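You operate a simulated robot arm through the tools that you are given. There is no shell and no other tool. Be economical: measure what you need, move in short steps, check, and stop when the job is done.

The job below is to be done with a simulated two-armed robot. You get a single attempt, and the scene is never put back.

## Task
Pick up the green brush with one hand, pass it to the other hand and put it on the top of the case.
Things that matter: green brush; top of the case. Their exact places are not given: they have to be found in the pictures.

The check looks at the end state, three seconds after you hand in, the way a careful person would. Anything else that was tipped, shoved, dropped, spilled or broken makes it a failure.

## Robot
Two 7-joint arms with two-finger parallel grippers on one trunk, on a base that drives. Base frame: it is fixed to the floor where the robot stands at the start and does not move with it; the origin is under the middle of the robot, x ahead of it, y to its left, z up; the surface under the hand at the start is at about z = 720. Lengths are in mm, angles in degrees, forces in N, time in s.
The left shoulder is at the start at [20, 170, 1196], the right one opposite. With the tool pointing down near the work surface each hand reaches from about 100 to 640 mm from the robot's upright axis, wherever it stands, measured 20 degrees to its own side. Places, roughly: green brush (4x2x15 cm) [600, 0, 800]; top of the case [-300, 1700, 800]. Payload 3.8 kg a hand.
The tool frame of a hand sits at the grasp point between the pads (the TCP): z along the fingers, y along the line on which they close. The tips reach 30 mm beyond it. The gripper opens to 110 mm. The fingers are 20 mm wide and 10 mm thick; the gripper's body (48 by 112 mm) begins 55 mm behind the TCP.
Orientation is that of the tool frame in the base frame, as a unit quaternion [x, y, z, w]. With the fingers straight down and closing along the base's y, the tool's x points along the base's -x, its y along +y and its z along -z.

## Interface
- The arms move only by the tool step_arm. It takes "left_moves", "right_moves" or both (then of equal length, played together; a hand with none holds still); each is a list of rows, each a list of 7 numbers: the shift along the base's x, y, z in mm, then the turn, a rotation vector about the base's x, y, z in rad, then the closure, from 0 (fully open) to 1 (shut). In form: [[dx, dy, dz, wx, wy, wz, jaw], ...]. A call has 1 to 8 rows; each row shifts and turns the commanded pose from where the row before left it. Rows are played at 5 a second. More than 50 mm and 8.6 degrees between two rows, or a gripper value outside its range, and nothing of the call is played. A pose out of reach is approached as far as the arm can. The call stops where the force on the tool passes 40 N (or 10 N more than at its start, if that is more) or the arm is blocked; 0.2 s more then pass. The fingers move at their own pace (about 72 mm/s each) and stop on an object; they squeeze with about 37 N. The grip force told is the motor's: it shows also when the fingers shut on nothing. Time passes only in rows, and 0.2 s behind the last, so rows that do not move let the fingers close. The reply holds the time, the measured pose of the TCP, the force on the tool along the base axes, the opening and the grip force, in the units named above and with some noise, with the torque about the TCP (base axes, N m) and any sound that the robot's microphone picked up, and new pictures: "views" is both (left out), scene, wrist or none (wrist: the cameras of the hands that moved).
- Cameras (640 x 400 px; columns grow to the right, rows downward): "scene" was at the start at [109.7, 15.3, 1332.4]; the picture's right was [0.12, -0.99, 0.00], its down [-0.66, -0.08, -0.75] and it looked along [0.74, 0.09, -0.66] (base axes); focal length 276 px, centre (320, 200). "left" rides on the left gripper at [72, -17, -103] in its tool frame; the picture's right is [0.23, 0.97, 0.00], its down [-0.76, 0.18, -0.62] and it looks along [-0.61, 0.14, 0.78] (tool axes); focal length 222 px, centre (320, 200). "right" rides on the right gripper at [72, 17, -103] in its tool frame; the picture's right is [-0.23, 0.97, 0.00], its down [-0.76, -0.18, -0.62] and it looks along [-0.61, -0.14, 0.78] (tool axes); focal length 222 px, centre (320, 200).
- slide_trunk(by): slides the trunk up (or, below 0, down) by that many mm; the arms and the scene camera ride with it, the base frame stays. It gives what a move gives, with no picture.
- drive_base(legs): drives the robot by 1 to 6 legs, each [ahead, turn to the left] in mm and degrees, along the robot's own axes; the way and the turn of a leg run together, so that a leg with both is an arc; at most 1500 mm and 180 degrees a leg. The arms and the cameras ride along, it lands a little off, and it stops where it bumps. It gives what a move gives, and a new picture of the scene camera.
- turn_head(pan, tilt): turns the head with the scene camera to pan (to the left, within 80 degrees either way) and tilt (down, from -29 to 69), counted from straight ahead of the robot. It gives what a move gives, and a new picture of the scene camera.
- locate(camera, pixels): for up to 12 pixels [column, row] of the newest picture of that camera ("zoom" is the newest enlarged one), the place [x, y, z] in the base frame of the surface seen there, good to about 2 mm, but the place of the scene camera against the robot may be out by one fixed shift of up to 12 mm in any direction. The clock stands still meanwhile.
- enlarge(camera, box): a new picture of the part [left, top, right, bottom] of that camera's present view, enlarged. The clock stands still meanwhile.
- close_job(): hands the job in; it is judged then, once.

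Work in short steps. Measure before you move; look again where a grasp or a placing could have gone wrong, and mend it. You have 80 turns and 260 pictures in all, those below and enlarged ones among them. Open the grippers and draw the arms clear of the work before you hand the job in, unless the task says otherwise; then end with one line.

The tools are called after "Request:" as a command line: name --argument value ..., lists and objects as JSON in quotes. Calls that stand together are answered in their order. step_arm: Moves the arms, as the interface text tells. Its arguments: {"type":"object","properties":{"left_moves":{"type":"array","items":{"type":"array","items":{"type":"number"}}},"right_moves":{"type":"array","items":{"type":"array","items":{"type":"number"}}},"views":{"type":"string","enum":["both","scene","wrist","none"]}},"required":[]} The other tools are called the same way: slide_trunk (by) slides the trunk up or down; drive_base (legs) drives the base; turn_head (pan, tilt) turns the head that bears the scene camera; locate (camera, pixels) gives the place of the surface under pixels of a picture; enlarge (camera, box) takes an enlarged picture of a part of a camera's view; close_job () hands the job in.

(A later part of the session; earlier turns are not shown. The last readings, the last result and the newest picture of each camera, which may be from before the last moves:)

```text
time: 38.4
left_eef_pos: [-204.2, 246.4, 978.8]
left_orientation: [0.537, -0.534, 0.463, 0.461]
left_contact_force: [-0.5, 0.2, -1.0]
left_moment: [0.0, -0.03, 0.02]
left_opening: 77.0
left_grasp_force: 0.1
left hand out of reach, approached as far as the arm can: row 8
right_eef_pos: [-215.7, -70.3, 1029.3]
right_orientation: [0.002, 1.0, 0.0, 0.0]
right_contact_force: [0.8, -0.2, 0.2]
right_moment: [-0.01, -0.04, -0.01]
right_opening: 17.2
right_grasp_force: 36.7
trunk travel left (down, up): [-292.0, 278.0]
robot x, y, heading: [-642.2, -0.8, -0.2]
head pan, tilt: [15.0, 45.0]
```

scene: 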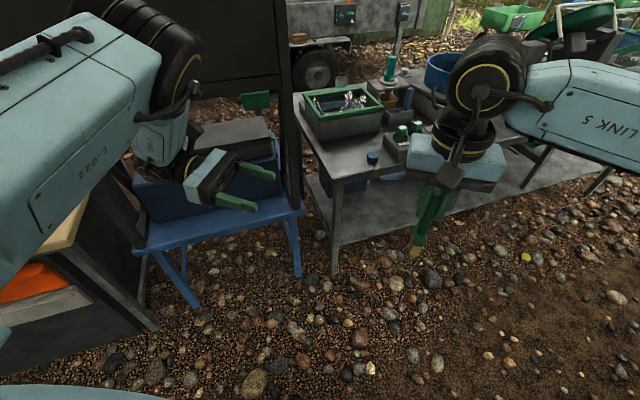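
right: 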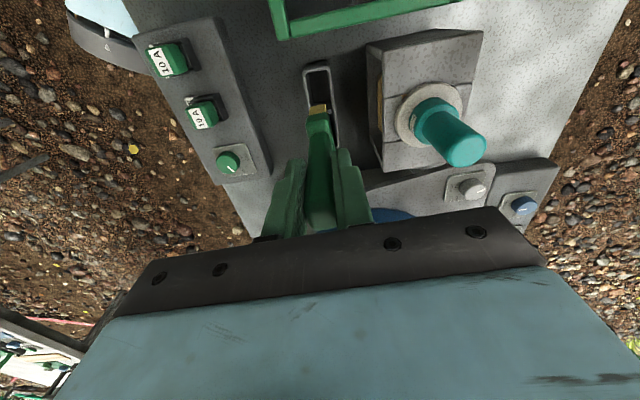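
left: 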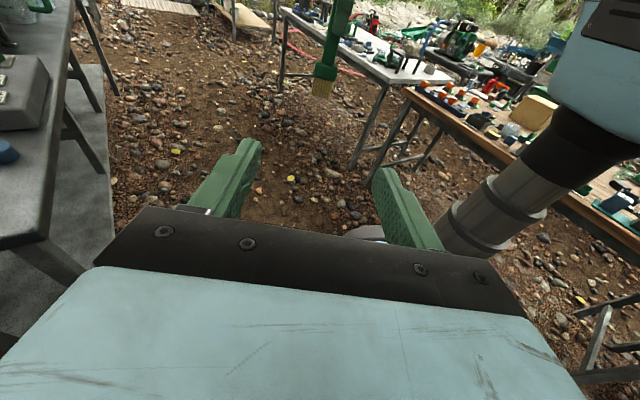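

The left camera sees the brush at (325,60). I locate its parts and take a close view.

Request:
locate --camera "left" --pixels '[[342, 8], [335, 30], [328, 50], [325, 70], [322, 85], [316, 72], [336, 72], [342, 30], [330, 30]]'

Request:
enlarge --camera "left" --box '[260, 0, 400, 110]'

Request:
enlarge --camera "scene" --box '[370, 140, 500, 270]'

```text
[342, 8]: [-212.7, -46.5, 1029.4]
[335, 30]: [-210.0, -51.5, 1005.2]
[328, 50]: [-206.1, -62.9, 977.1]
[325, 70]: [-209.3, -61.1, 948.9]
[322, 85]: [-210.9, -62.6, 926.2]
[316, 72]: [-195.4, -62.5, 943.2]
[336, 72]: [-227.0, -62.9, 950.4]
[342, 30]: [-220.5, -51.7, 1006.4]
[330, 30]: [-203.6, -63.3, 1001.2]
```

```text
3.64 times, centred on (330, 55) of left
```

zoom: 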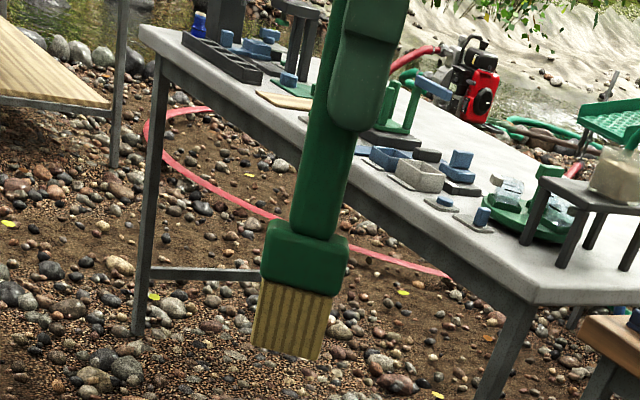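

```text
3.08 times, centred on (435, 205) of scene
```

zoom: 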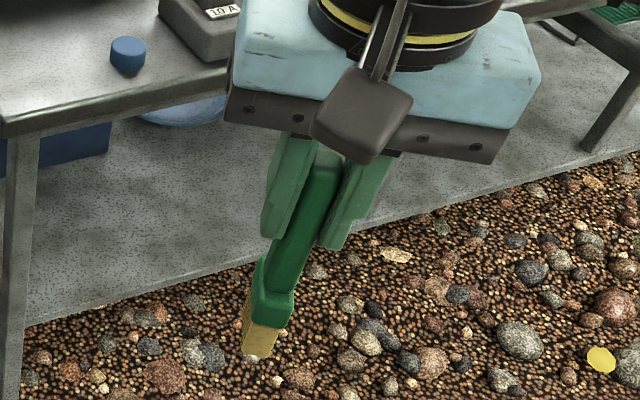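

The handle is at x≈-211, y≈-70, with free handle between z 965 and 999. I finish the tilt and advance the left hand to y≈60, then check.

Request:
step_arm --left_moves '[[-2, -37, 1, -0.036, 0, 0, 0.3], [-2, -37, 1, -0.036, 0, 0, 0.3], [-2, -37, 0, -0.036, 0, 0, 0.3], [-2, -37, 0, -0.035, 0, 0, 0.3], [0, -37, 0, 0, 0, 0, 0.3], [0, 0, 0, 0, 0, 0, 0.3]]'

```text
time: 39.8
left_eef_pos: [-160.0, 44.6, 951.2]
left_orientation: [0.504, -0.498, 0.501, 0.498]
left_contact_force: [0.4, -0.5, -0.1]
left_moment: [-0.01, 0.0, 0.03]
left_opening: 77.0
left_grasp_force: 0.0
left hand out of reach, approached as far as the arm can: row 1, 2, 3, 4
right_eef_pos: [-215.3, -70.7, 1029.2]
right_orientation: [0.001, 1.0, -0.001, 0.0]
right_contact_force: [0.0, 0.8, -0.8]
right_moment: [0.0, 0.0, 0.03]
right_opening: 17.2
right_grasp_force: 36.8
trunk travel left (down, up): [-292.0, 278.0]
robot x, y, heading: [-646.5, 1.2, -0.3]
head pan, tilt: [15.0, 45.0]
```

scene: 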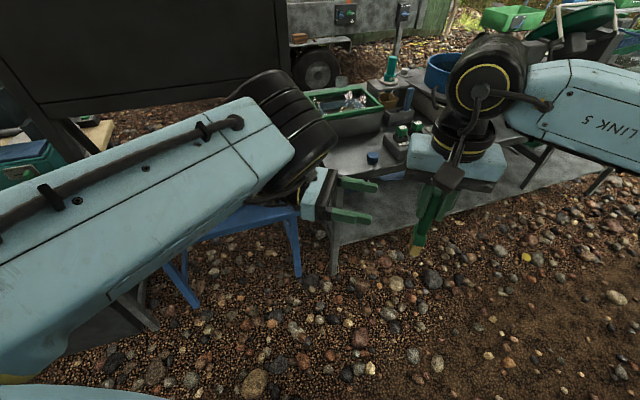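
left: 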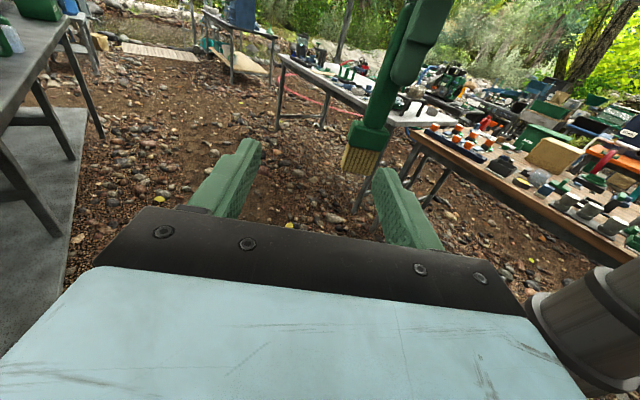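

The left arm prefers (-160,45,951), so I bring the brush to it. The right hand goes +51 in x and -31 in z.

Request:
step_arm --right_moves '[[17, 0, -10, 0, 0, 0, 1], [17, 0, -10, 0, 0, 0, 1], [17, 0, -11, 0, 0, 0, 1], [0, 0, 0, 0, 0, 0, 1]]' --left_moves '[[0, -10, 0, 0, 0, 0, 0.3], [0, -10, 0, 0, 0, 0, 0.3], [0, -10, 0, 0, 0, 0, 0.3], [0, 0, 0, 0, 0, 0, 0.3]]'

```text
time: 40.8
left_eef_pos: [-150.5, 25.7, 945.9]
left_orientation: [0.503, -0.499, 0.499, 0.499]
left_contact_force: [0.5, -0.8, 0.0]
left_moment: [0.01, -0.04, -0.01]
left_opening: 77.0
left_grasp_force: 0.0
left hand out of reach, approached as far as the arm can: row 2, 3
right_eef_pos: [-163.4, -71.1, 997.4]
right_orientation: [0.001, 1.0, 0.0, -0.001]
right_contact_force: [0.3, 0.4, -0.7]
right_moment: [0.0, 0.02, 0.0]
right_opening: 17.3
right_grasp_force: 37.4
trunk travel left (down, up): [-292.0, 278.0]
robot x, y, heading: [-644.6, 2.3, -0.0]
head pan, tilt: [15.0, 45.0]
```

scene: 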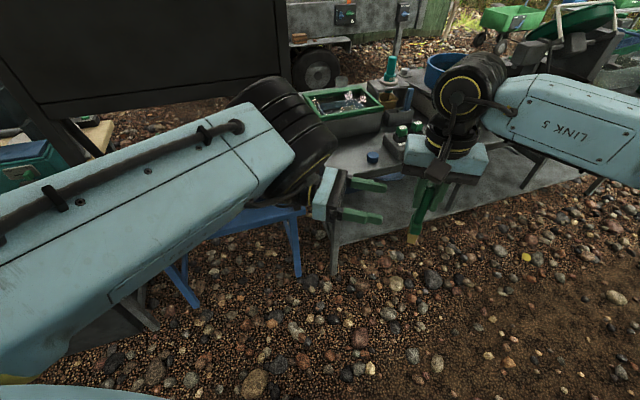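
right: 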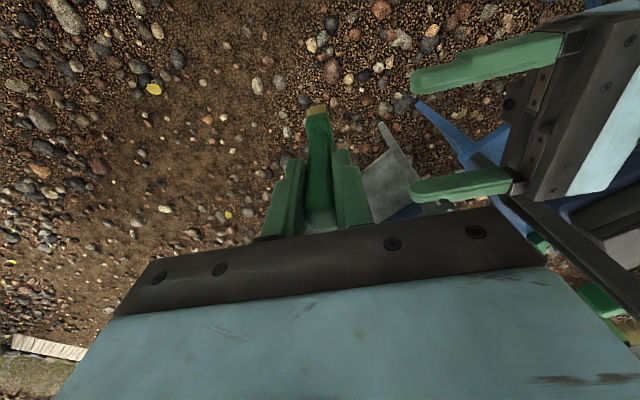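
left: 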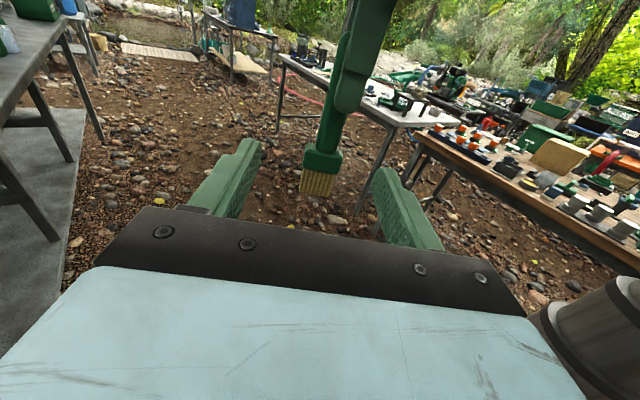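

The left hand is limited here, and its measured pose is (-150,26,946). I bring the right hand with the brush into the open left fingers, aligning x and z first, then going +y to y≈-15 for a check.

Request:
step_arm --right_moves '[[9, 0, -4, 0, 0, 0, 1], [0, 19, 0, 0, 0, 0, 1], [0, 19, 0, 0, 0, 0, 1], [0, 18, 0, 0, 0, 0, 1], [0, 0, 0, 0, 0, 0, 1]]' --left_moves '[[0, 0, 0, 0, 0, 0, 0.3], [0, 0, 0, 0, 0, 0, 0.3], [0, 0, 0, 0, 0, 0, 0.3], [0, 0, 0, 0, 0, 0, 0.3], [0, 0, 0, 0, 0, 0, 0.3]]'

Request:
locate --camera "left" --pixels '[[330, 120], [325, 140], [320, 160], [320, 180], [320, 200], [335, 100]]'

```text
time: 42.0
left_eef_pos: [-150.2, 26.2, 945.3]
left_orientation: [0.503, -0.499, 0.5, 0.498]
left_contact_force: [-0.1, 0.5, 0.6]
left_moment: [0.02, -0.03, -0.02]
left_opening: 77.1
left_grasp_force: 0.0
right_eef_pos: [-155.6, -15.5, 993.1]
right_orientation: [0.002, 1.0, 0.0, 0.0]
right_contact_force: [0.1, 0.1, -0.8]
right_moment: [0.0, -0.02, 0.0]
right_opening: 17.4
right_grasp_force: 36.9
trunk travel left (down, up): [-292.0, 278.0]
robot x, y, heading: [-643.4, -2.1, 0.0]
head pan, tilt: [15.0, 45.0]
```

scene: 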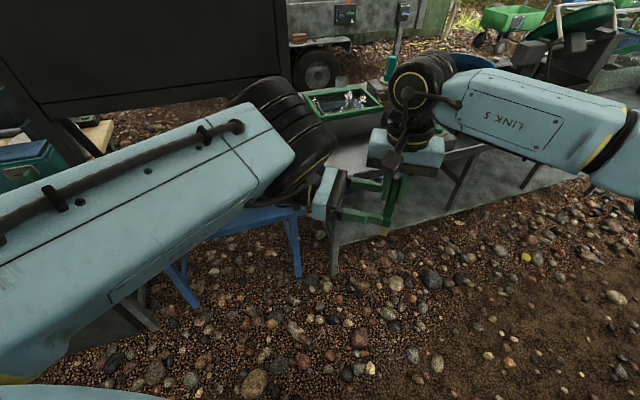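
right: 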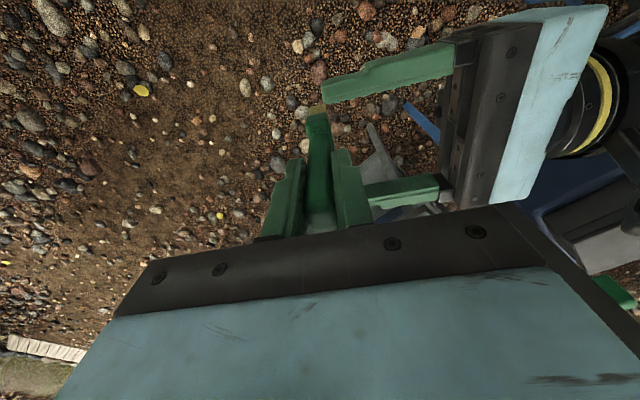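
left: 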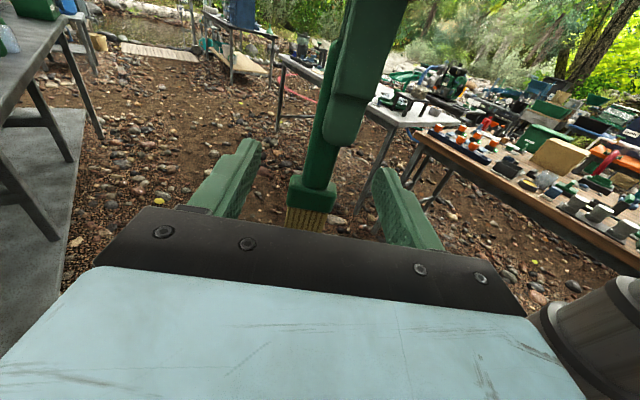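

```text
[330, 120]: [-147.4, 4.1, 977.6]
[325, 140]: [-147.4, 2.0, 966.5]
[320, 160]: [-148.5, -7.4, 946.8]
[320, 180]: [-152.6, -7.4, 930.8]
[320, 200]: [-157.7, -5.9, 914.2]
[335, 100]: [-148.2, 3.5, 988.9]
```

The brush is centred between the fingers and the handle is exposed at z≈947. I go in another 38 mm.

Request:
step_arm --right_moves '[[0, 13, 0, 0, 0, 0, 1], [0, 13, 0, 0, 0, 0, 1], [0, 12, 0, 0, 0, 0, 1], [0, 0, 0, 0, 0, 0, 1]]' --left_moves '[[0, 0, 0, 0, 0, 0, 0.3], [0, 0, 0, 0, 0, 0, 0.3], [0, 0, 0, 0, 0, 0, 0.3], [0, 0, 0, 0, 0, 0, 0.3]]'

```text
time: 43.0
left_eef_pos: [-148.9, 25.6, 945.2]
left_orientation: [0.503, -0.5, 0.499, 0.499]
left_contact_force: [-0.2, 0.7, 0.1]
left_moment: [0.0, 0.02, 0.0]
left_opening: 76.9
left_grasp_force: 0.0
right_eef_pos: [-155.7, 23.2, 994.2]
right_orientation: [0.001, 1.0, 0.0, 0.0]
right_contact_force: [-0.8, 0.2, -0.4]
right_moment: [0.01, 0.01, 0.02]
right_opening: 17.3
right_grasp_force: 37.3
trunk travel left (down, up): [-292.0, 278.0]
robot x, y, heading: [-647.0, -1.8, 0.0]
head pan, tilt: [15.0, 45.0]
```

scene: 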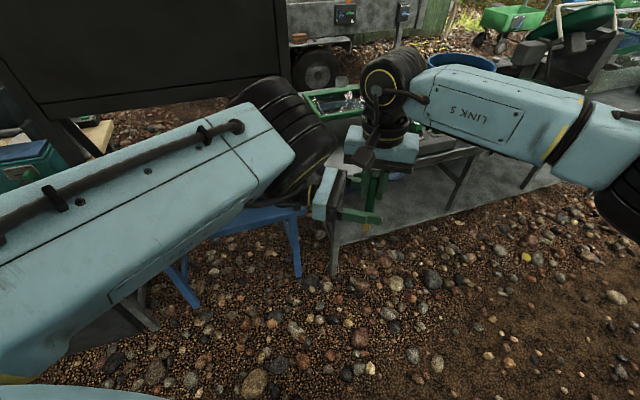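
right: 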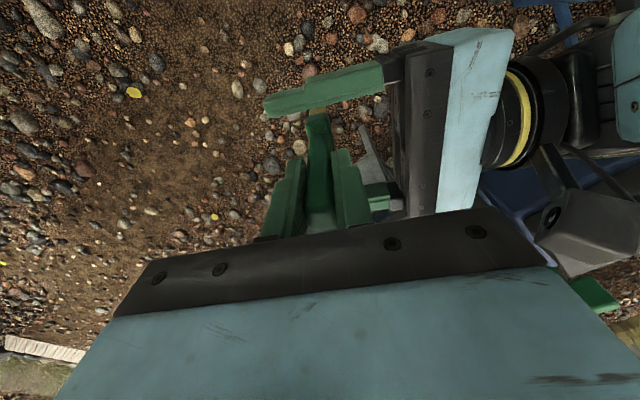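
left: 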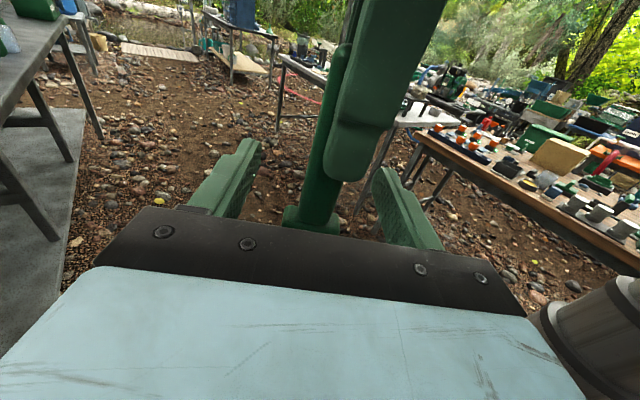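

The handle lies between the left fingers. I close the left hand while the right keeps hold.

Request:
step_arm --left_moves '[[0, 0, 0, 0, 0, 0, 0.6], [0, 0, 0, 0, 0, 0, 0.8], [0, 0, 0, 0, 0, 0, 1], [0, 0, 0, 0, 0, 0, 1], [0, 0, 0, 0, 0, 0, 1]]' --views "wrist"

```text
time: 44.2
left_eef_pos: [-150.5, 25.6, 944.8]
left_orientation: [0.503, -0.499, 0.499, 0.499]
left_contact_force: [-7.7, -1.1, 2.3]
left_moment: [0.12, -0.07, -0.04]
left_opening: 20.2
left_grasp_force: 37.2
right_eef_pos: [-155.1, 22.4, 993.2]
right_orientation: [0.001, 1.0, -0.001, 0.001]
right_contact_force: [7.7, 1.1, -2.8]
right_moment: [-0.02, -0.33, 0.06]
right_opening: 17.5
right_grasp_force: 37.1
trunk travel left (down, up): [-292.0, 278.0]
robot x, y, heading: [-639.1, -2.0, -0.1]
head pan, tilt: [15.0, 45.0]
```

left: 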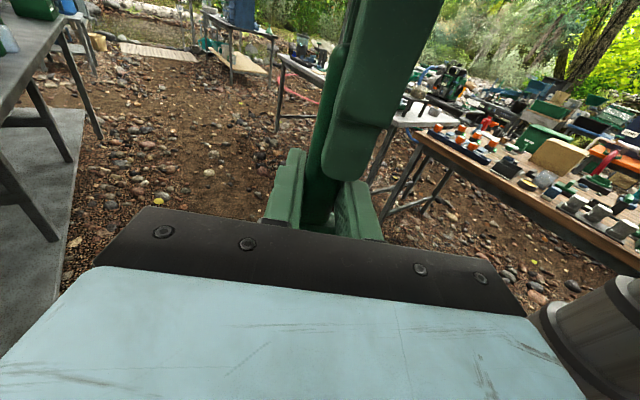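

The left hand holds it at 20 mm and 37 N. I open the right partway and lift it straight up.

Request:
step_arm --right_moves '[[0, 0, 0, 0, 0, 0, 0.6], [0, 0, 0, 0, 0, 0, 0.5], [0, 0, 0, 0, 0, 0, 0.5], [0, 0, 25, 0, 0, 0, 0.5], [0, 0, 35, 0, 0, 0, 0.5], [0, 0, 35, 0, 0, 0, 0.5]]' --left_moves '[[0, 0, 0, 0, 0, 0, 1], [0, 0, 0, 0, 0, 0, 1], [0, 0, 0, 0, 0, 0, 1], [0, 0, 0, 0, 0, 0, 1], [0, 0, 0, 0, 0, 0, 1], [0, 0, 0, 0, 0, 0, 1]]'

```text
time: 45.6
left_eef_pos: [-150.2, 25.6, 945.9]
left_orientation: [0.503, -0.499, 0.499, 0.499]
left_contact_force: [0.3, 0.0, 0.2]
left_moment: [0.01, 0.06, 0.0]
left_opening: 20.3
left_grasp_force: 36.9
right_eef_pos: [-155.1, 24.3, 1089.3]
right_orientation: [0.001, 1.0, 0.0, 0.0]
right_contact_force: [-0.4, 0.1, -0.3]
right_moment: [0.01, 0.04, 0.01]
right_opening: 55.0
right_grasp_force: 0.1
trunk travel left (down, up): [-292.0, 278.0]
robot x, y, heading: [-646.1, -0.4, 0.1]
head pan, tilt: [15.0, 45.0]
```

scene: 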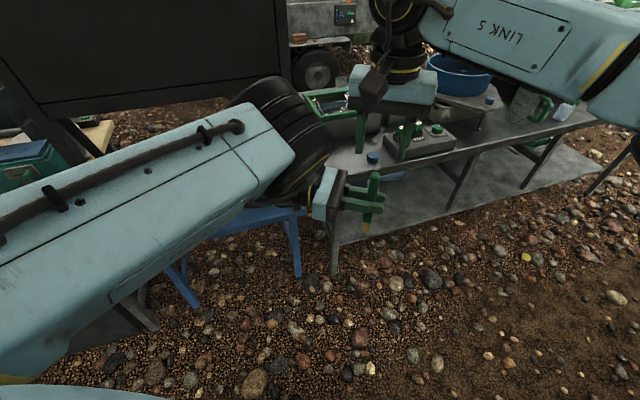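
right: 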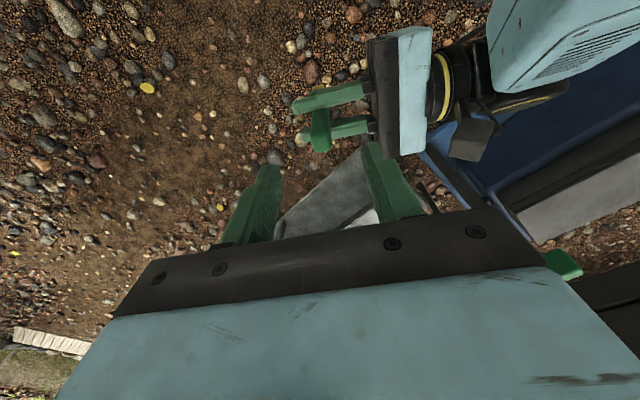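
left: 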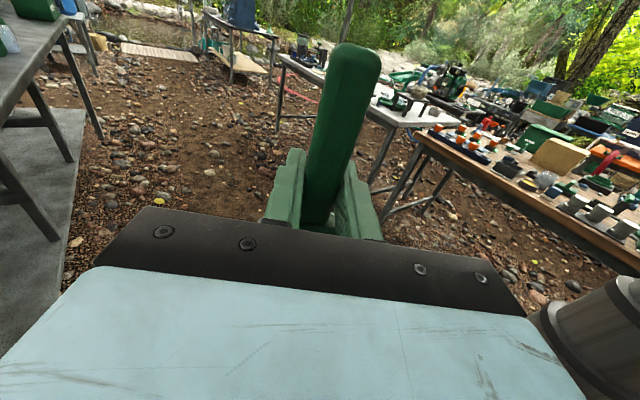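

The handover worked. I draw the right hand away and tilt the left hand back to tool-down, so the brush ends up lying horizontally.

Request:
step_arm --right_moves '[[-10, -40, 0, 0, 0, 0, 0.5], [-10, -40, 0, 0, 0, 0, 0.5], [-10, -40, 0, 0, 0, 0, 0.5], [-10, -40, 0, 0, 0, 0, 0.5], [-10, -40, 0, 0, 0, 0, 0.5], [-10, 0, -10, 0, 0, 0, 0.5], [-10, 0, -10, 0, 0, 0, 0.5], [-10, 0, -10, 0, 0, 0, 0.5]]' --left_moves '[[5, 12, 2, 0, 0, 0, 1], [5, 12, 2, 0, 0, 0, 1], [5, 12, 2, 0.131, 0, 0, 1], [5, 12, 2, 0.131, 0, 0, 1], [5, 12, 2, 0.131, 0, 0, 1], [5, 12, 2, 0.131, 0, 0, 1], [5, 12, 2, 0.131, 0, 0, 1], [5, 12, 2, 0.131, 0, 0, 1]]' --views "none"

Request:
step_arm --left_moves '[[5, 12, 0, 0.131, 0, 0, 1], [5, 12, 0, 0.131, 0, 0, 1], [5, 12, 0, 0.131, 0, 0, 1], [5, 12, 0, 0.131, 0, 0, 1], [0, 0, 0, 0.131, 0, 0, 1], [0, 0, 0, 0.131, 0, 0, 1], [0, 0, 0, 0, 0, 0, 1]]'

```text
time: 47.4
left_eef_pos: [-109.9, 123.7, 961.7]
left_orientation: [0.656, -0.653, 0.269, 0.267]
left_contact_force: [-0.4, -0.1, -0.5]
left_moment: [0.01, 0.04, 0.02]
left_opening: 20.1
left_grasp_force: 37.1
right_eef_pos: [-236.6, -176.3, 1058.5]
right_orientation: [0.001, 1.0, 0.0, 0.0]
right_contact_force: [-0.9, -0.8, 0.0]
right_moment: [-0.01, -0.04, -0.01]
right_opening: 55.1
right_grasp_force: 0.1
trunk travel left (down, up): [-292.0, 278.0]
robot x, y, heading: [-646.6, -0.4, -0.0]
head pan, tilt: [15.0, 45.0]
```

```text
time: 49.0
left_eef_pos: [-65.9, 186.0, 959.7]
left_orientation: [0.709, -0.706, -0.001, -0.004]
left_contact_force: [-0.2, -0.4, -0.3]
left_moment: [-0.02, 0.0, -0.03]
left_opening: 20.6
left_grasp_force: 37.0
left hand out of reach, approached as far as the arm can: row 5, 6
right_eef_pos: [-235.4, -175.3, 1058.0]
right_orientation: [0.001, 1.0, 0.0, -0.001]
right_contact_force: [1.1, -0.2, 0.0]
right_moment: [-0.01, 0.0, -0.01]
right_opening: 54.9
right_grasp_force: 0.0
trunk travel left (down, up): [-292.0, 278.0]
robot x, y, heading: [-645.1, 1.8, 0.0]
head pan, tilt: [15.0, 45.0]
```

scene: 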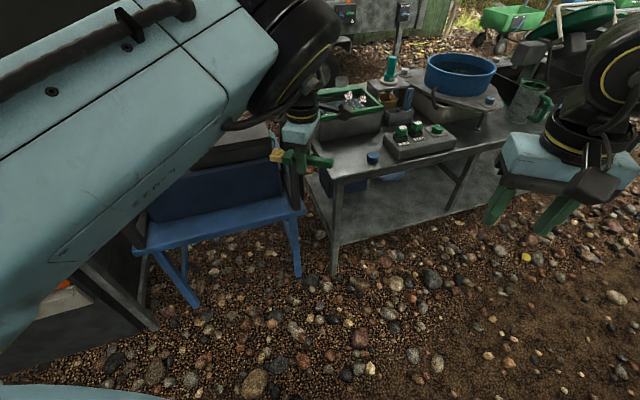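
left: 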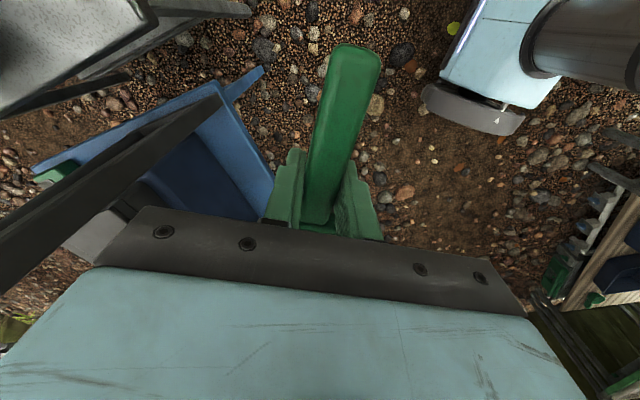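

The brush is held horizontally. I turn left about 118° in place (the panel is over 800 mm away), then look along the way.

Request:
drive_base --legs '[[0, 118]]'

Request:
turn_head --pan -20 --tilt 30

```text
time: 54.4
left_eef_pos: [-1080.4, 421.6, 960.3]
left_orientation: [0.969, 0.245, -0.004, -0.002]
left_contact_force: [1.3, -0.4, -0.6]
left_moment: [0.01, -0.03, 0.0]
left_opening: 19.9
left_grasp_force: 36.8
right_eef_pos: [-683.4, 444.5, 1058.7]
right_orientation: [0.858, -0.514, 0.0, 0.0]
right_contact_force: [0.3, 0.0, 0.6]
right_moment: [-0.02, -0.01, -0.01]
right_opening: 54.6
right_grasp_force: 0.1
trunk travel left (down, up): [-292.0, 278.0]
robot x, y, heading: [-646.0, -5.0, 118.2]
head pan, tilt: [15.0, 45.0]
```

scene: 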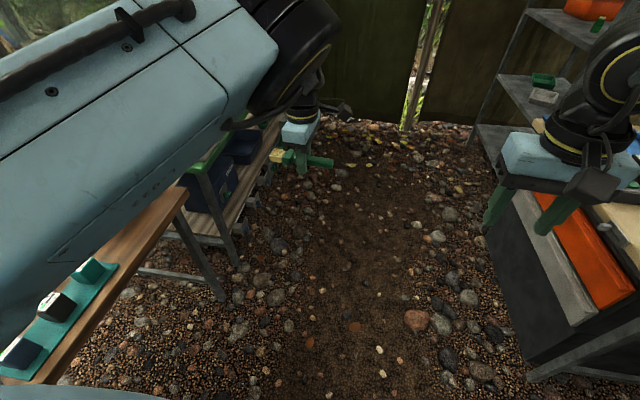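

```text
time: 55.4
left_eef_pos: [-1081.2, 422.1, 959.0]
left_orientation: [0.97, 0.245, -0.003, -0.002]
left_contact_force: [0.1, 0.0, -0.1]
left_moment: [0.04, 0.01, 0.0]
left_opening: 20.4
left_grasp_force: 36.7
right_eef_pos: [-681.1, 444.5, 1059.3]
right_orientation: [0.858, -0.514, 0.001, -0.001]
right_contact_force: [0.5, 0.7, 0.2]
right_moment: [-0.01, 0.01, 0.01]
right_opening: 54.8
right_grasp_force: 0.0
trunk travel left (down, up): [-292.0, 278.0]
robot x, y, heading: [-642.7, 2.1, 118.2]
head pan, tilt: [-20.0, 30.0]
```

scene: 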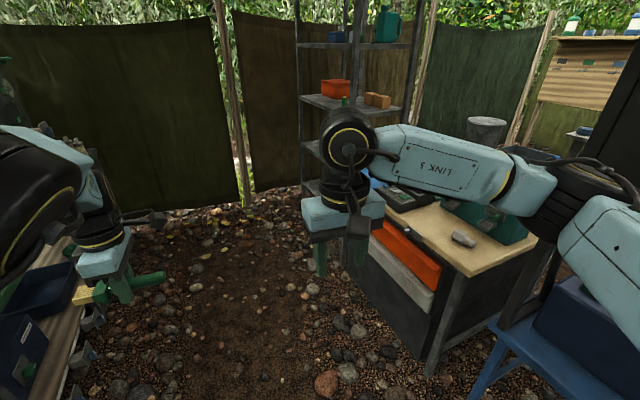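

There are tables on the left too, leaving a corridor between. I measure both sides.

Request:
locate --camera "scene" --pixels '[[80, 300], [65, 345], [30, 360], [428, 372], [465, 272], [345, 290], [400, 300], [250, 200], [320, 188], [535, 240], [90, 330], [280, 240]]'

Request:
enlarge --camera "scene" --box '[0, 200, 240, 400]'

```text
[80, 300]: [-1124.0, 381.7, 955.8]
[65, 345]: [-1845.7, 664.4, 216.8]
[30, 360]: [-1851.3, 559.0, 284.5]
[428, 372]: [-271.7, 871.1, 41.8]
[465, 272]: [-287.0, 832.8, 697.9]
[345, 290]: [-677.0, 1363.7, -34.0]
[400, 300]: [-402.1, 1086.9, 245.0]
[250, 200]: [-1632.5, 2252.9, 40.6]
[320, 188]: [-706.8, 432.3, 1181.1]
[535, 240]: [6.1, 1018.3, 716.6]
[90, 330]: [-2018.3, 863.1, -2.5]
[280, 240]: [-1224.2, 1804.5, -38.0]
```

```text
2.00 times, centred on (120, 300) of scene
```

zoom: 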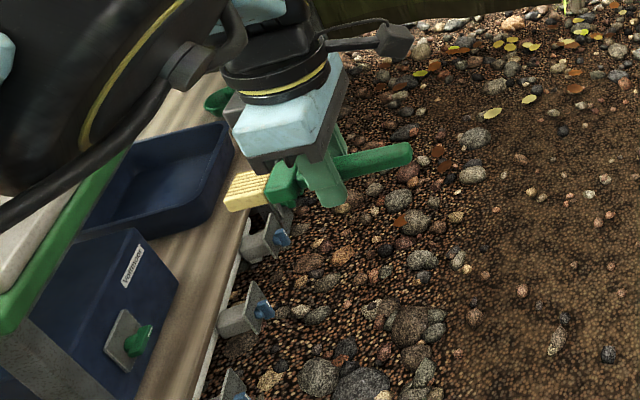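

The table's front edge runs along (-0.545,0.838) through (-287,833). I drive to about (-1110,1066) and face the table at heading 33°.

Request:
drive_base --legs '[[0, -4.5], [1160, 0]]'

Request:
drive_base --legs '[[0, -80.5]]'

Request:
turn_head --pan -5 --tilt 30

```text
time: 61.8
left_eef_pos: [-1511.4, 1514.5, 960.0]
left_orientation: [0.978, 0.206, -0.003, -0.001]
left_contact_force: [1.6, -0.7, -0.5]
left_moment: [0.0, 0.0, 0.0]
left_opening: 20.5
left_grasp_force: 36.8
right_eef_pos: [-1110.9, 1505.8, 1059.3]
right_orientation: [0.837, -0.548, -0.001, 0.0]
right_contact_force: [0.1, 0.2, -0.2]
right_moment: [0.01, 0.03, -0.01]
right_opening: 54.9
right_grasp_force: 0.0
trunk travel left (down, up): [-292.0, 278.0]
robot x, y, heading: [-1106.8, 1060.3, 113.7]
head pan, tilt: [-20.0, 30.0]
```

scene: 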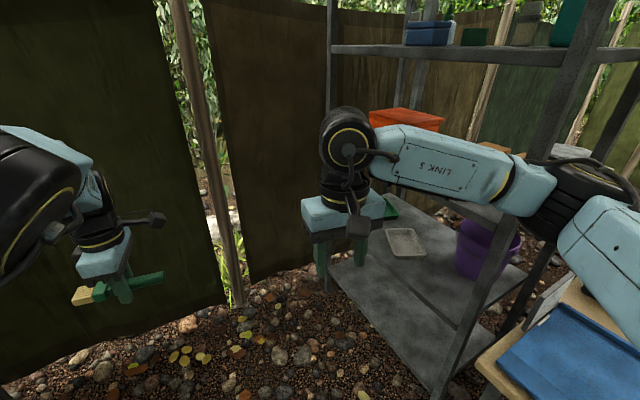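

```text
time: 65.6
left_eef_pos: [-724.6, 1531.3, 959.3]
left_orientation: [0.88, -0.475, -0.002, -0.003]
left_contact_force: [0.0, -0.3, 0.0]
left_moment: [-0.03, -0.01, 0.03]
left_opening: 20.0
left_grasp_force: 37.3
right_eef_pos: [-668.3, 1134.9, 1058.3]
right_orientation: [-0.284, 0.959, 0.0, 0.0]
right_contact_force: [0.5, -0.6, -0.5]
right_moment: [-0.02, -0.02, 0.0]
right_opening: 54.9
right_grasp_force: 0.1
trunk travel left (down, up): [-292.0, 278.0]
robot x, y, heading: [-1110.6, 1057.8, 33.2]
head pan, tilt: [-20.0, 30.0]
```

scene: 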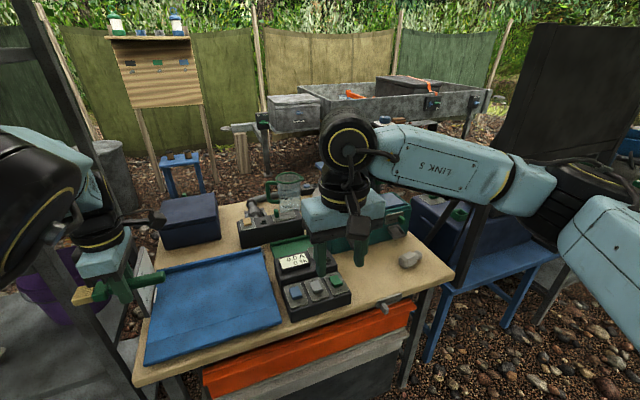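

```text
time: 66.4
left_eef_pos: [-725.3, 1530.0, 960.5]
left_orientation: [0.88, -0.475, -0.002, -0.003]
left_contact_force: [1.0, -0.2, 0.1]
left_moment: [-0.01, -0.04, 0.03]
left_opening: 20.5
left_grasp_force: 36.8
right_eef_pos: [-668.7, 1134.2, 1058.7]
right_orientation: [-0.284, 0.959, 0.0, 0.0]
right_contact_force: [0.2, 0.3, -0.6]
right_moment: [0.0, -0.03, -0.01]
right_opening: 54.8
right_grasp_force: 0.1
trunk travel left (down, up): [-292.0, 278.0]
robot x, y, heading: [-1102.8, 1061.2, 33.1]
head pan, tilt: [-5.0, 30.0]
```

scene: 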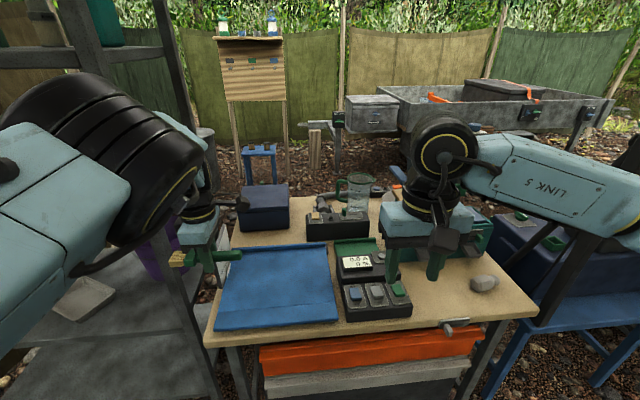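

The case is at (263,205) on the table. I measure it, the table edges and the shelf near the left hand.

Request:
enlarge --camera "scene" --box '[160, 140, 420, 340]'

Request:
locate --camera "scene" --pixels '[[244, 207], [288, 204], [284, 188], [250, 190], [265, 197], [210, 344], [534, 314], [375, 160], [336, 215], [356, 180], [178, 290], [170, 75]]'

```text
2.00 times, centred on (290, 240) of scene
```

zoom: 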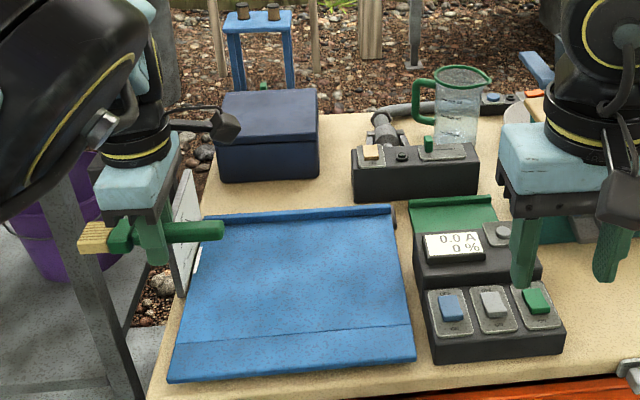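

```text
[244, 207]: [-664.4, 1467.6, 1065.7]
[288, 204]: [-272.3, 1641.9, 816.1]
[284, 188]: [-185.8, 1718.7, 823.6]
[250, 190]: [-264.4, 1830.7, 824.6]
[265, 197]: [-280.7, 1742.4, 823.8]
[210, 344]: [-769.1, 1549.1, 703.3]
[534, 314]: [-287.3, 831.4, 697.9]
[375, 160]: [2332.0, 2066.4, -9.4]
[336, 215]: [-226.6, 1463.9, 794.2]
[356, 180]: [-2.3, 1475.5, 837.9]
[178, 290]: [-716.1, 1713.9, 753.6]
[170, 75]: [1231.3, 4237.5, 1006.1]
```

The case top is about 140×115 mm at z≈824, centred near (-270,1736). To know how close the base may come, I look down at its front.

Request:
locate --camera "scene" --pixels '[[300, 355], [420, 345], [350, 390], [500, 350], [225, 375], [260, 392]]'

Request:
turn_head --pan 0 --tilt 69

Request:
locate --camera "scene" --pixels '[[320, 395], [320, 380], [320, 360], [320, 340], [320, 300], [250, 380], [400, 380], [320, 200]]'

```text
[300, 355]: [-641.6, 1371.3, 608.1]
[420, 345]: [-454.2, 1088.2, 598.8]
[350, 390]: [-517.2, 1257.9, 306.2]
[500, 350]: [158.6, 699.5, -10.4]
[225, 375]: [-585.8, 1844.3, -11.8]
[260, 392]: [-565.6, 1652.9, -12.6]
```

```text
time: 67.4
left_eef_pos: [-724.9, 1530.2, 958.8]
left_orientation: [0.88, -0.475, -0.001, -0.003]
left_contact_force: [-0.8, 0.6, -0.6]
left_moment: [-0.02, -0.03, 0.02]
left_opening: 20.1
left_grasp_force: 36.5
right_eef_pos: [-667.8, 1134.1, 1058.1]
right_orientation: [-0.284, 0.959, -0.001, 0.0]
right_contact_force: [0.3, -0.2, 0.5]
right_moment: [0.01, -0.01, -0.03]
right_opening: 55.0
right_grasp_force: 0.1
trunk travel left (down, up): [-292.0, 278.0]
robot x, y, heading: [-1110.0, 1061.7, 33.1]
head pan, tilt: [0.0, 68.8]
```

scene: 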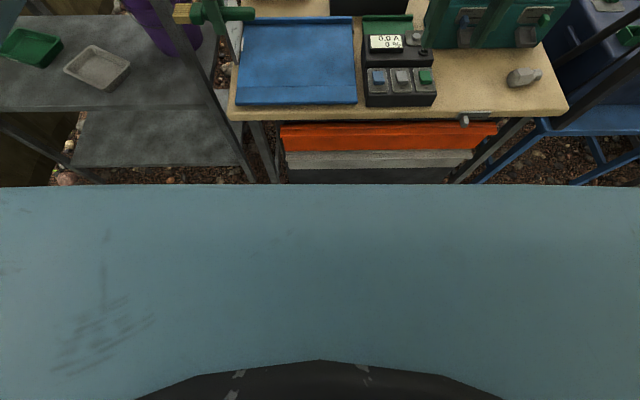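

```text
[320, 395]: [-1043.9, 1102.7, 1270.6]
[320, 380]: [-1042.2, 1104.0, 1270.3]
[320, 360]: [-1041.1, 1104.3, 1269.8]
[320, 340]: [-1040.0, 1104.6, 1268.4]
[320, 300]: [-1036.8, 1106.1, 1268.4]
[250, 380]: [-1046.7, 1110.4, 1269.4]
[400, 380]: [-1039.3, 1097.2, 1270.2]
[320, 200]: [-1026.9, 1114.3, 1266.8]
```

The base front isn't visible. At the start it stood about 230 mm from a table edge, so I'll stay at about 255 mm. I need extra reach, so I first tilt the left tool forward 35° while it is still in the open, shift it 70 mm to the right, and raise the right hand.

Request:
step_arm --left_moves '[[15, -4.5, 5, 0.0667, -0.102, 0, 1], [15, -4.5, 5, 0.0667, -0.102, 0, 1], [15, -4.5, 5, 0.0667, -0.102, 0, 1], [15, -4.5, 5, 0.0667, -0.102, 0, 1], [15, -4.5, 5, 0.0667, -0.102, 0, 1], [15, -4.5, 5, 0, 0, 0, 1]]' --right_moves '[[-8, -5, 25, 0, 0, 0, 0.5], [-8, -5, 25, 0, 0, 0, 0.5], [-8, -5, 25, 0, 0, 0, 0.5], [-8, -5, 25, 0, 0, 0, 0.5], [-8, -5, 25, 0, 0, 0, 0.5], [-8, -5, 25, 0, 0, 0, 0.5]]' --views "none"

Request:
turn_head --pan 10 --tilt 35

```text
time: 68.8
left_eef_pos: [-598.9, 1574.6, 983.7]
left_orientation: [0.839, -0.453, 0.141, -0.267]
left_contact_force: [-0.7, -0.1, -1.3]
left_moment: [-0.01, 0.02, -0.04]
left_opening: 20.3
left_grasp_force: 36.7
left hand out of reach, approached as far as the arm can: row 1, 2, 3, 4, 5
right_eef_pos: [-716.8, 1104.9, 1209.0]
right_orientation: [-0.285, 0.959, 0.0, -0.002]
right_contact_force: [0.5, 0.5, -0.1]
right_moment: [0.01, 0.0, 0.0]
right_opening: 55.0
right_grasp_force: 0.2
trunk travel left (down, up): [-292.0, 278.0]
robot x, y, heading: [-1109.8, 1058.8, 33.0]
head pan, tilt: [0.0, 68.8]
```

```text
time: 69.8
left_eef_pos: [-600.4, 1574.0, 983.5]
left_orientation: [0.839, -0.453, 0.141, -0.266]
left_contact_force: [0.2, 0.9, -0.7]
left_moment: [-0.01, 0.0, -0.02]
left_opening: 20.4
left_grasp_force: 36.6
right_eef_pos: [-715.5, 1105.3, 1209.0]
right_orientation: [-0.285, 0.959, -0.001, 0.0]
right_contact_force: [0.6, -0.8, -0.9]
right_moment: [0.0, 0.0, -0.06]
right_opening: 54.8
right_grasp_force: 0.0
trunk travel left (down, up): [-292.0, 278.0]
robot x, y, heading: [-1112.4, 1061.1, 32.8]
head pan, tilt: [10.0, 35.0]
```

scene: 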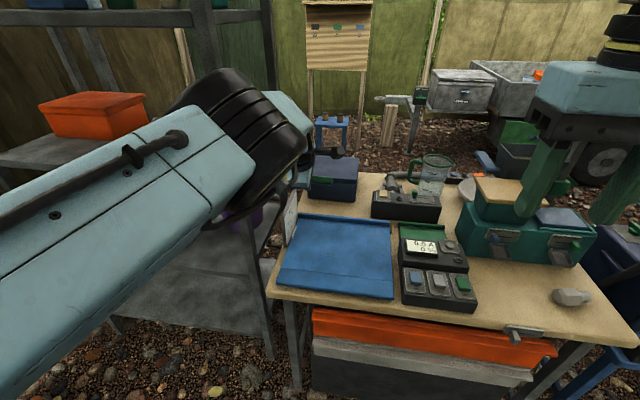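

The tilted left hand reaches 709 mm ahead. I check the elbow against the shelf on the left before driving in.

Request:
locate --camera "scene" --pixels '[[180, 95], [215, 75], [235, 72], [268, 60], [60, 160], [100, 95], [150, 100], [270, 340], [240, 240], [262, 100], [150, 300], [212, 60]]'

Request:
turn_head --pan 50 --tilt 20

```text
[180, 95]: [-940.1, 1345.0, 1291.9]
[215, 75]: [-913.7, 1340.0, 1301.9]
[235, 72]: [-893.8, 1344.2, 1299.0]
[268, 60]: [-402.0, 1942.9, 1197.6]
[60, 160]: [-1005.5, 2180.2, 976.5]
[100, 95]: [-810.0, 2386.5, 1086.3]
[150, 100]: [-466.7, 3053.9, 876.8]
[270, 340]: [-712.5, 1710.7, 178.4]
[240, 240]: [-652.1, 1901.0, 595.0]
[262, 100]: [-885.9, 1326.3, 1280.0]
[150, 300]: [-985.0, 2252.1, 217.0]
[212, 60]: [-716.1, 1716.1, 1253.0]
```

```text
time: 70.9
left_eef_pos: [-598.9, 1573.6, 983.1]
left_orientation: [0.839, -0.454, 0.14, -0.266]
left_contact_force: [-0.2, 0.7, -0.5]
left_moment: [-0.01, -0.05, 0.03]
left_opening: 20.2
left_grasp_force: 36.7
right_eef_pos: [-716.0, 1104.1, 1208.8]
right_orientation: [-0.284, 0.959, 0.0, -0.001]
right_contact_force: [-0.2, 0.0, -0.8]
right_moment: [-0.01, 0.0, -0.01]
right_opening: 55.1
right_grasp_force: 0.1
trunk travel left (down, up): [-292.0, 278.0]
robot x, y, heading: [-1110.1, 1058.6, 32.9]
head pan, tilt: [50.0, 20.0]
```

scene: 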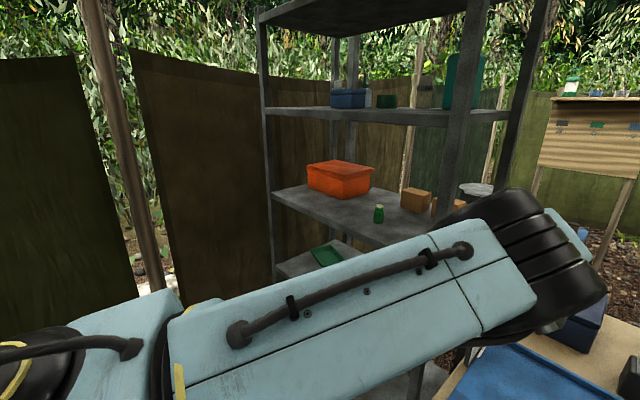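

The elbow stays about 120 mm clear of the shelf posts (along ≈ -1828). I move the left hand 46 mm to the right in the robot's frame, then drive forward 200 mm.

Request:
step_arm --left_moves '[[8, -13, 0, 0, 0, 0, 1], [8, -13, 0, 0, 0, 0, 1], [8, -13, 0, 0, 0, 0, 1]]' --views "none"

Request:
drive_base --legs '[[200, 0]]'

Request:
turn_head --pan 10 --tilt 45

```text
time: 71.7
left_eef_pos: [-566.3, 1542.0, 982.1]
left_orientation: [0.839, -0.453, 0.141, -0.266]
left_contact_force: [0.2, -0.5, -0.1]
left_moment: [-0.01, -0.02, 0.02]
left_opening: 20.2
left_grasp_force: 37.2
left hand out of reach, approached as far as the arm can: row 2, 3
right_eef_pos: [-716.3, 1105.5, 1208.3]
right_orientation: [-0.284, 0.959, 0.001, 0.0]
right_contact_force: [-0.1, -0.8, -0.7]
right_moment: [0.03, -0.01, -0.02]
right_opening: 55.0
right_grasp_force: 0.1
trunk travel left (down, up): [-292.0, 278.0]
robot x, y, heading: [-1111.6, 1065.5, 33.4]
head pan, tilt: [50.0, 20.0]
```

```text
time: 73.3
left_eef_pos: [-399.7, 1651.1, 981.3]
left_orientation: [0.839, -0.454, 0.14, -0.266]
left_contact_force: [0.9, 0.5, 0.0]
left_moment: [0.01, 0.0, 0.0]
left_opening: 20.4
left_grasp_force: 37.2
right_eef_pos: [-548.2, 1214.4, 1209.5]
right_orientation: [-0.283, 0.959, 0.0, -0.002]
right_contact_force: [0.2, -0.5, 0.9]
right_moment: [-0.01, 0.04, 0.0]
right_opening: 54.9
right_grasp_force: 0.0
trunk travel left (down, up): [-292.0, 278.0]
robot x, y, heading: [-940.5, 1167.2, 32.6]
head pan, tilt: [50.0, 20.0]
```

scene: 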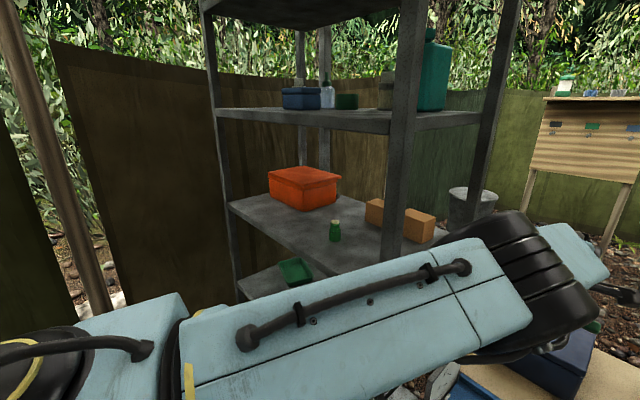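

```text
time: 74.4
left_eef_pos: [-398.4, 1651.8, 980.7]
left_orientation: [0.839, -0.454, 0.14, -0.267]
left_contact_force: [-0.1, -0.2, -0.4]
left_moment: [0.02, 0.0, 0.01]
left_opening: 19.9
left_grasp_force: 37.0
right_eef_pos: [-549.5, 1213.4, 1209.0]
right_orientation: [-0.283, 0.959, 0.0, 0.0]
right_contact_force: [0.1, 1.2, 0.7]
right_moment: [0.04, 0.01, -0.01]
right_opening: 54.9
right_grasp_force: 0.0
trunk travel left (down, up): [-292.0, 278.0]
robot x, y, heading: [-943.5, 1171.4, 32.7]
head pan, tilt: [10.0, 45.0]
```

scene: 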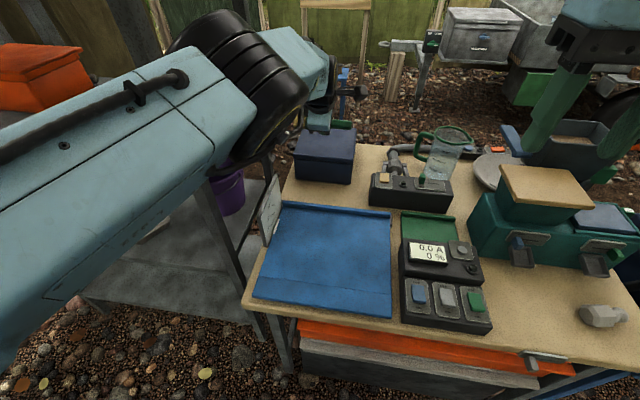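

The remaining offset is about 147 mm forward. I drive 90 mm more, leaving the axis about 265 mm from the table edge, then look.

Request:
drive_base --legs '[[90, 0]]'

Request:
enlarge --camera "left" --box '[0, 0, 640, 400]'

Request:
locate --camera "zoom" --pixels '[[200, 50], [320, 80], [100, 100], [450, 100], [250, 150], [400, 50]]'

```text
time: 75.5
left_eef_pos: [-323.4, 1700.0, 982.2]
left_orientation: [0.84, -0.452, 0.141, -0.266]
left_contact_force: [0.6, 0.1, 0.0]
left_moment: [-0.01, 0.0, -0.02]
left_opening: 20.4
left_grasp_force: 36.9
right_eef_pos: [-473.8, 1262.4, 1209.4]
right_orientation: [-0.284, 0.959, 0.0, 0.0]
right_contact_force: [-0.1, -0.5, -0.7]
right_moment: [-0.01, 0.04, 0.01]
right_opening: 55.1
right_grasp_force: 0.1
trunk travel left (down, up): [-292.0, 278.0]
robot x, y, heading: [-863.6, 1216.8, 33.0]
head pan, tilt: [10.0, 45.0]
```

scene: 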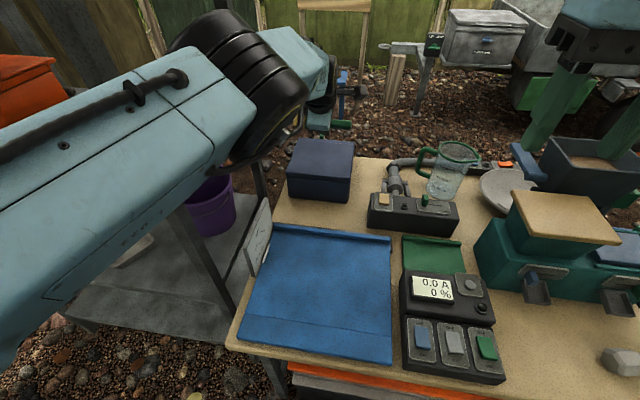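

```text
1.00 times, centred on (320, 200) of left (not enlarged: the box is as wide or as high as the picture)
```

zoom: 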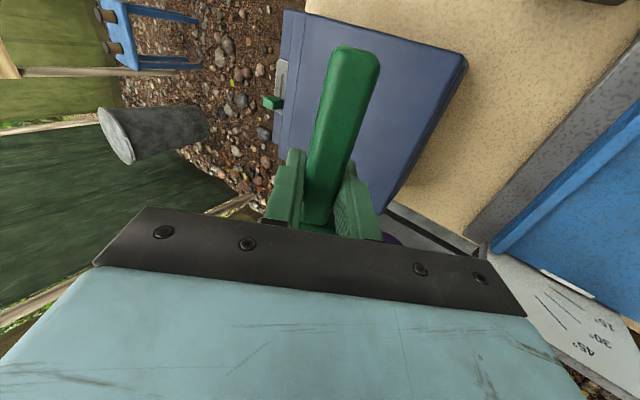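

```text
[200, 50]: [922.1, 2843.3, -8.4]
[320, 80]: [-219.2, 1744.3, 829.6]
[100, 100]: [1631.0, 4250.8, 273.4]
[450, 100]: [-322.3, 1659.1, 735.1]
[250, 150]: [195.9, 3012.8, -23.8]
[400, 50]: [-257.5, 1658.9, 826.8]
```

The left camera shows the case top under the brush. I measure its corners from this camera.

Request:
locate --camera "left" --pixels '[[312, 20], [455, 62], [430, 110], [395, 170], [284, 145], [290, 100], [300, 60], [380, 200], [272, 102]]'

Request:
locate --camera "scene" --pixels '[[288, 170], [350, 177], [353, 144], [302, 140], [320, 158]]'

```text
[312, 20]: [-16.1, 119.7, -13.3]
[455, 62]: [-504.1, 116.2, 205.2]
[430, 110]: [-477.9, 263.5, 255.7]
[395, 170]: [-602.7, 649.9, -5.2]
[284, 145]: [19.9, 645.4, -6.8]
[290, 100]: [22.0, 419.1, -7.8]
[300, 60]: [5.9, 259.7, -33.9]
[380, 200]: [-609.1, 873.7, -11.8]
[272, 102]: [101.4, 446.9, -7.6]
```

```text
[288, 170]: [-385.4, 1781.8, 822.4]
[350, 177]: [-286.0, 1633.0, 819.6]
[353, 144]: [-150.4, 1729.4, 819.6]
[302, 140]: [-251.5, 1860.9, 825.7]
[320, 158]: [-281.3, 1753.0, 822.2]
```

The left picture was stale, so I use the zoom one, which is current.

Request:
locate --camera "zoom" --pixels '[[312, 20], [455, 62], [430, 110], [395, 170], [284, 145], [290, 100], [300, 60], [388, 190], [272, 102], [355, 55], [335, 180]]'

```text
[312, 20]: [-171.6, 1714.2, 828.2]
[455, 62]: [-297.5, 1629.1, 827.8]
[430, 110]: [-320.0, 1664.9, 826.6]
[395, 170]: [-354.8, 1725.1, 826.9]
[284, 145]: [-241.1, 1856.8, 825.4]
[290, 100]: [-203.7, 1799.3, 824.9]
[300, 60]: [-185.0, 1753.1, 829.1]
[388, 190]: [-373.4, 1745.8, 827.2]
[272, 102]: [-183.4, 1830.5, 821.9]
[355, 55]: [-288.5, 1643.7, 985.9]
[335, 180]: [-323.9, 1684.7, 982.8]
```

The case top is z≈827, about 170×165 mm, and the brush axis is parallel to its front edge and well centred. I lower the trunk 90 mm to come down with reach to spare.

Request:
slide_trunk --by -90

Request:
step_arm --left_moves '[[12.5, 8, 0, 0, 0, 0, 1], [12.5, 8, 0, 0, 0, 0, 1], [13, 8.5, 0, 0, 0, 0, 1], [0, 0, 0, 0, 0, 0, 1]]'

```text
time: 76.7
left_eef_pos: [-325.2, 1699.7, 892.3]
left_orientation: [0.839, -0.452, 0.141, -0.267]
left_contact_force: [0.2, -0.1, -0.3]
left_moment: [-0.02, 0.0, 0.0]
left_opening: 20.3
left_grasp_force: 37.5
right_eef_pos: [-472.4, 1260.9, 1119.3]
right_orientation: [-0.284, 0.959, 0.0, -0.001]
right_contact_force: [0.5, 0.4, 0.7]
right_moment: [0.03, 0.02, 0.0]
right_opening: 54.9
right_grasp_force: 0.2
trunk travel left (down, up): [-202.0, 368.0]
robot x, y, heading: [-866.6, 1217.0, 33.1]
head pan, tilt: [10.0, 45.0]
```

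```text
time: 77.7
left_eef_pos: [-310.6, 1711.5, 890.9]
left_orientation: [0.84, -0.453, 0.141, -0.266]
left_contact_force: [0.0, -0.3, 0.0]
left_moment: [0.02, 0.01, -0.01]
left_opening: 20.3
left_grasp_force: 36.8
left hand out of reach, approached as far as the arm can: row 2, 3
right_eef_pos: [-474.3, 1261.3, 1118.9]
right_orientation: [-0.283, 0.959, 0.0, 0.0]
right_contact_force: [-0.1, -0.1, -1.0]
right_moment: [0.04, -0.01, 0.0]
right_opening: 55.0
right_grasp_force: 0.0
trunk travel left (down, up): [-202.0, 368.0]
robot x, y, heading: [-865.0, 1216.1, 32.9]
head pan, tilt: [10.0, 45.0]
```

scene: 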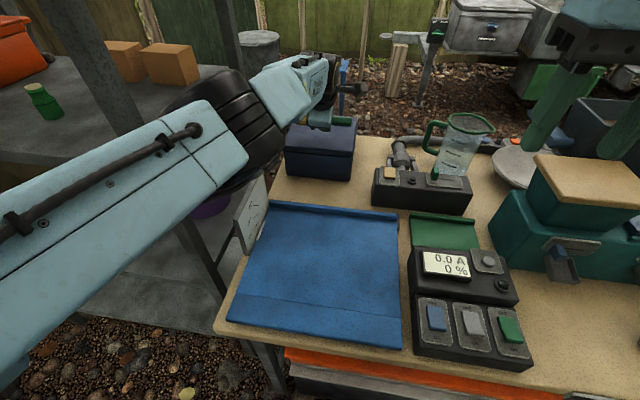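
left: 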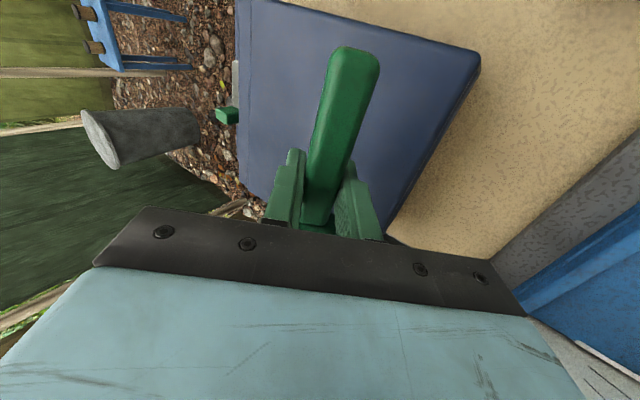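

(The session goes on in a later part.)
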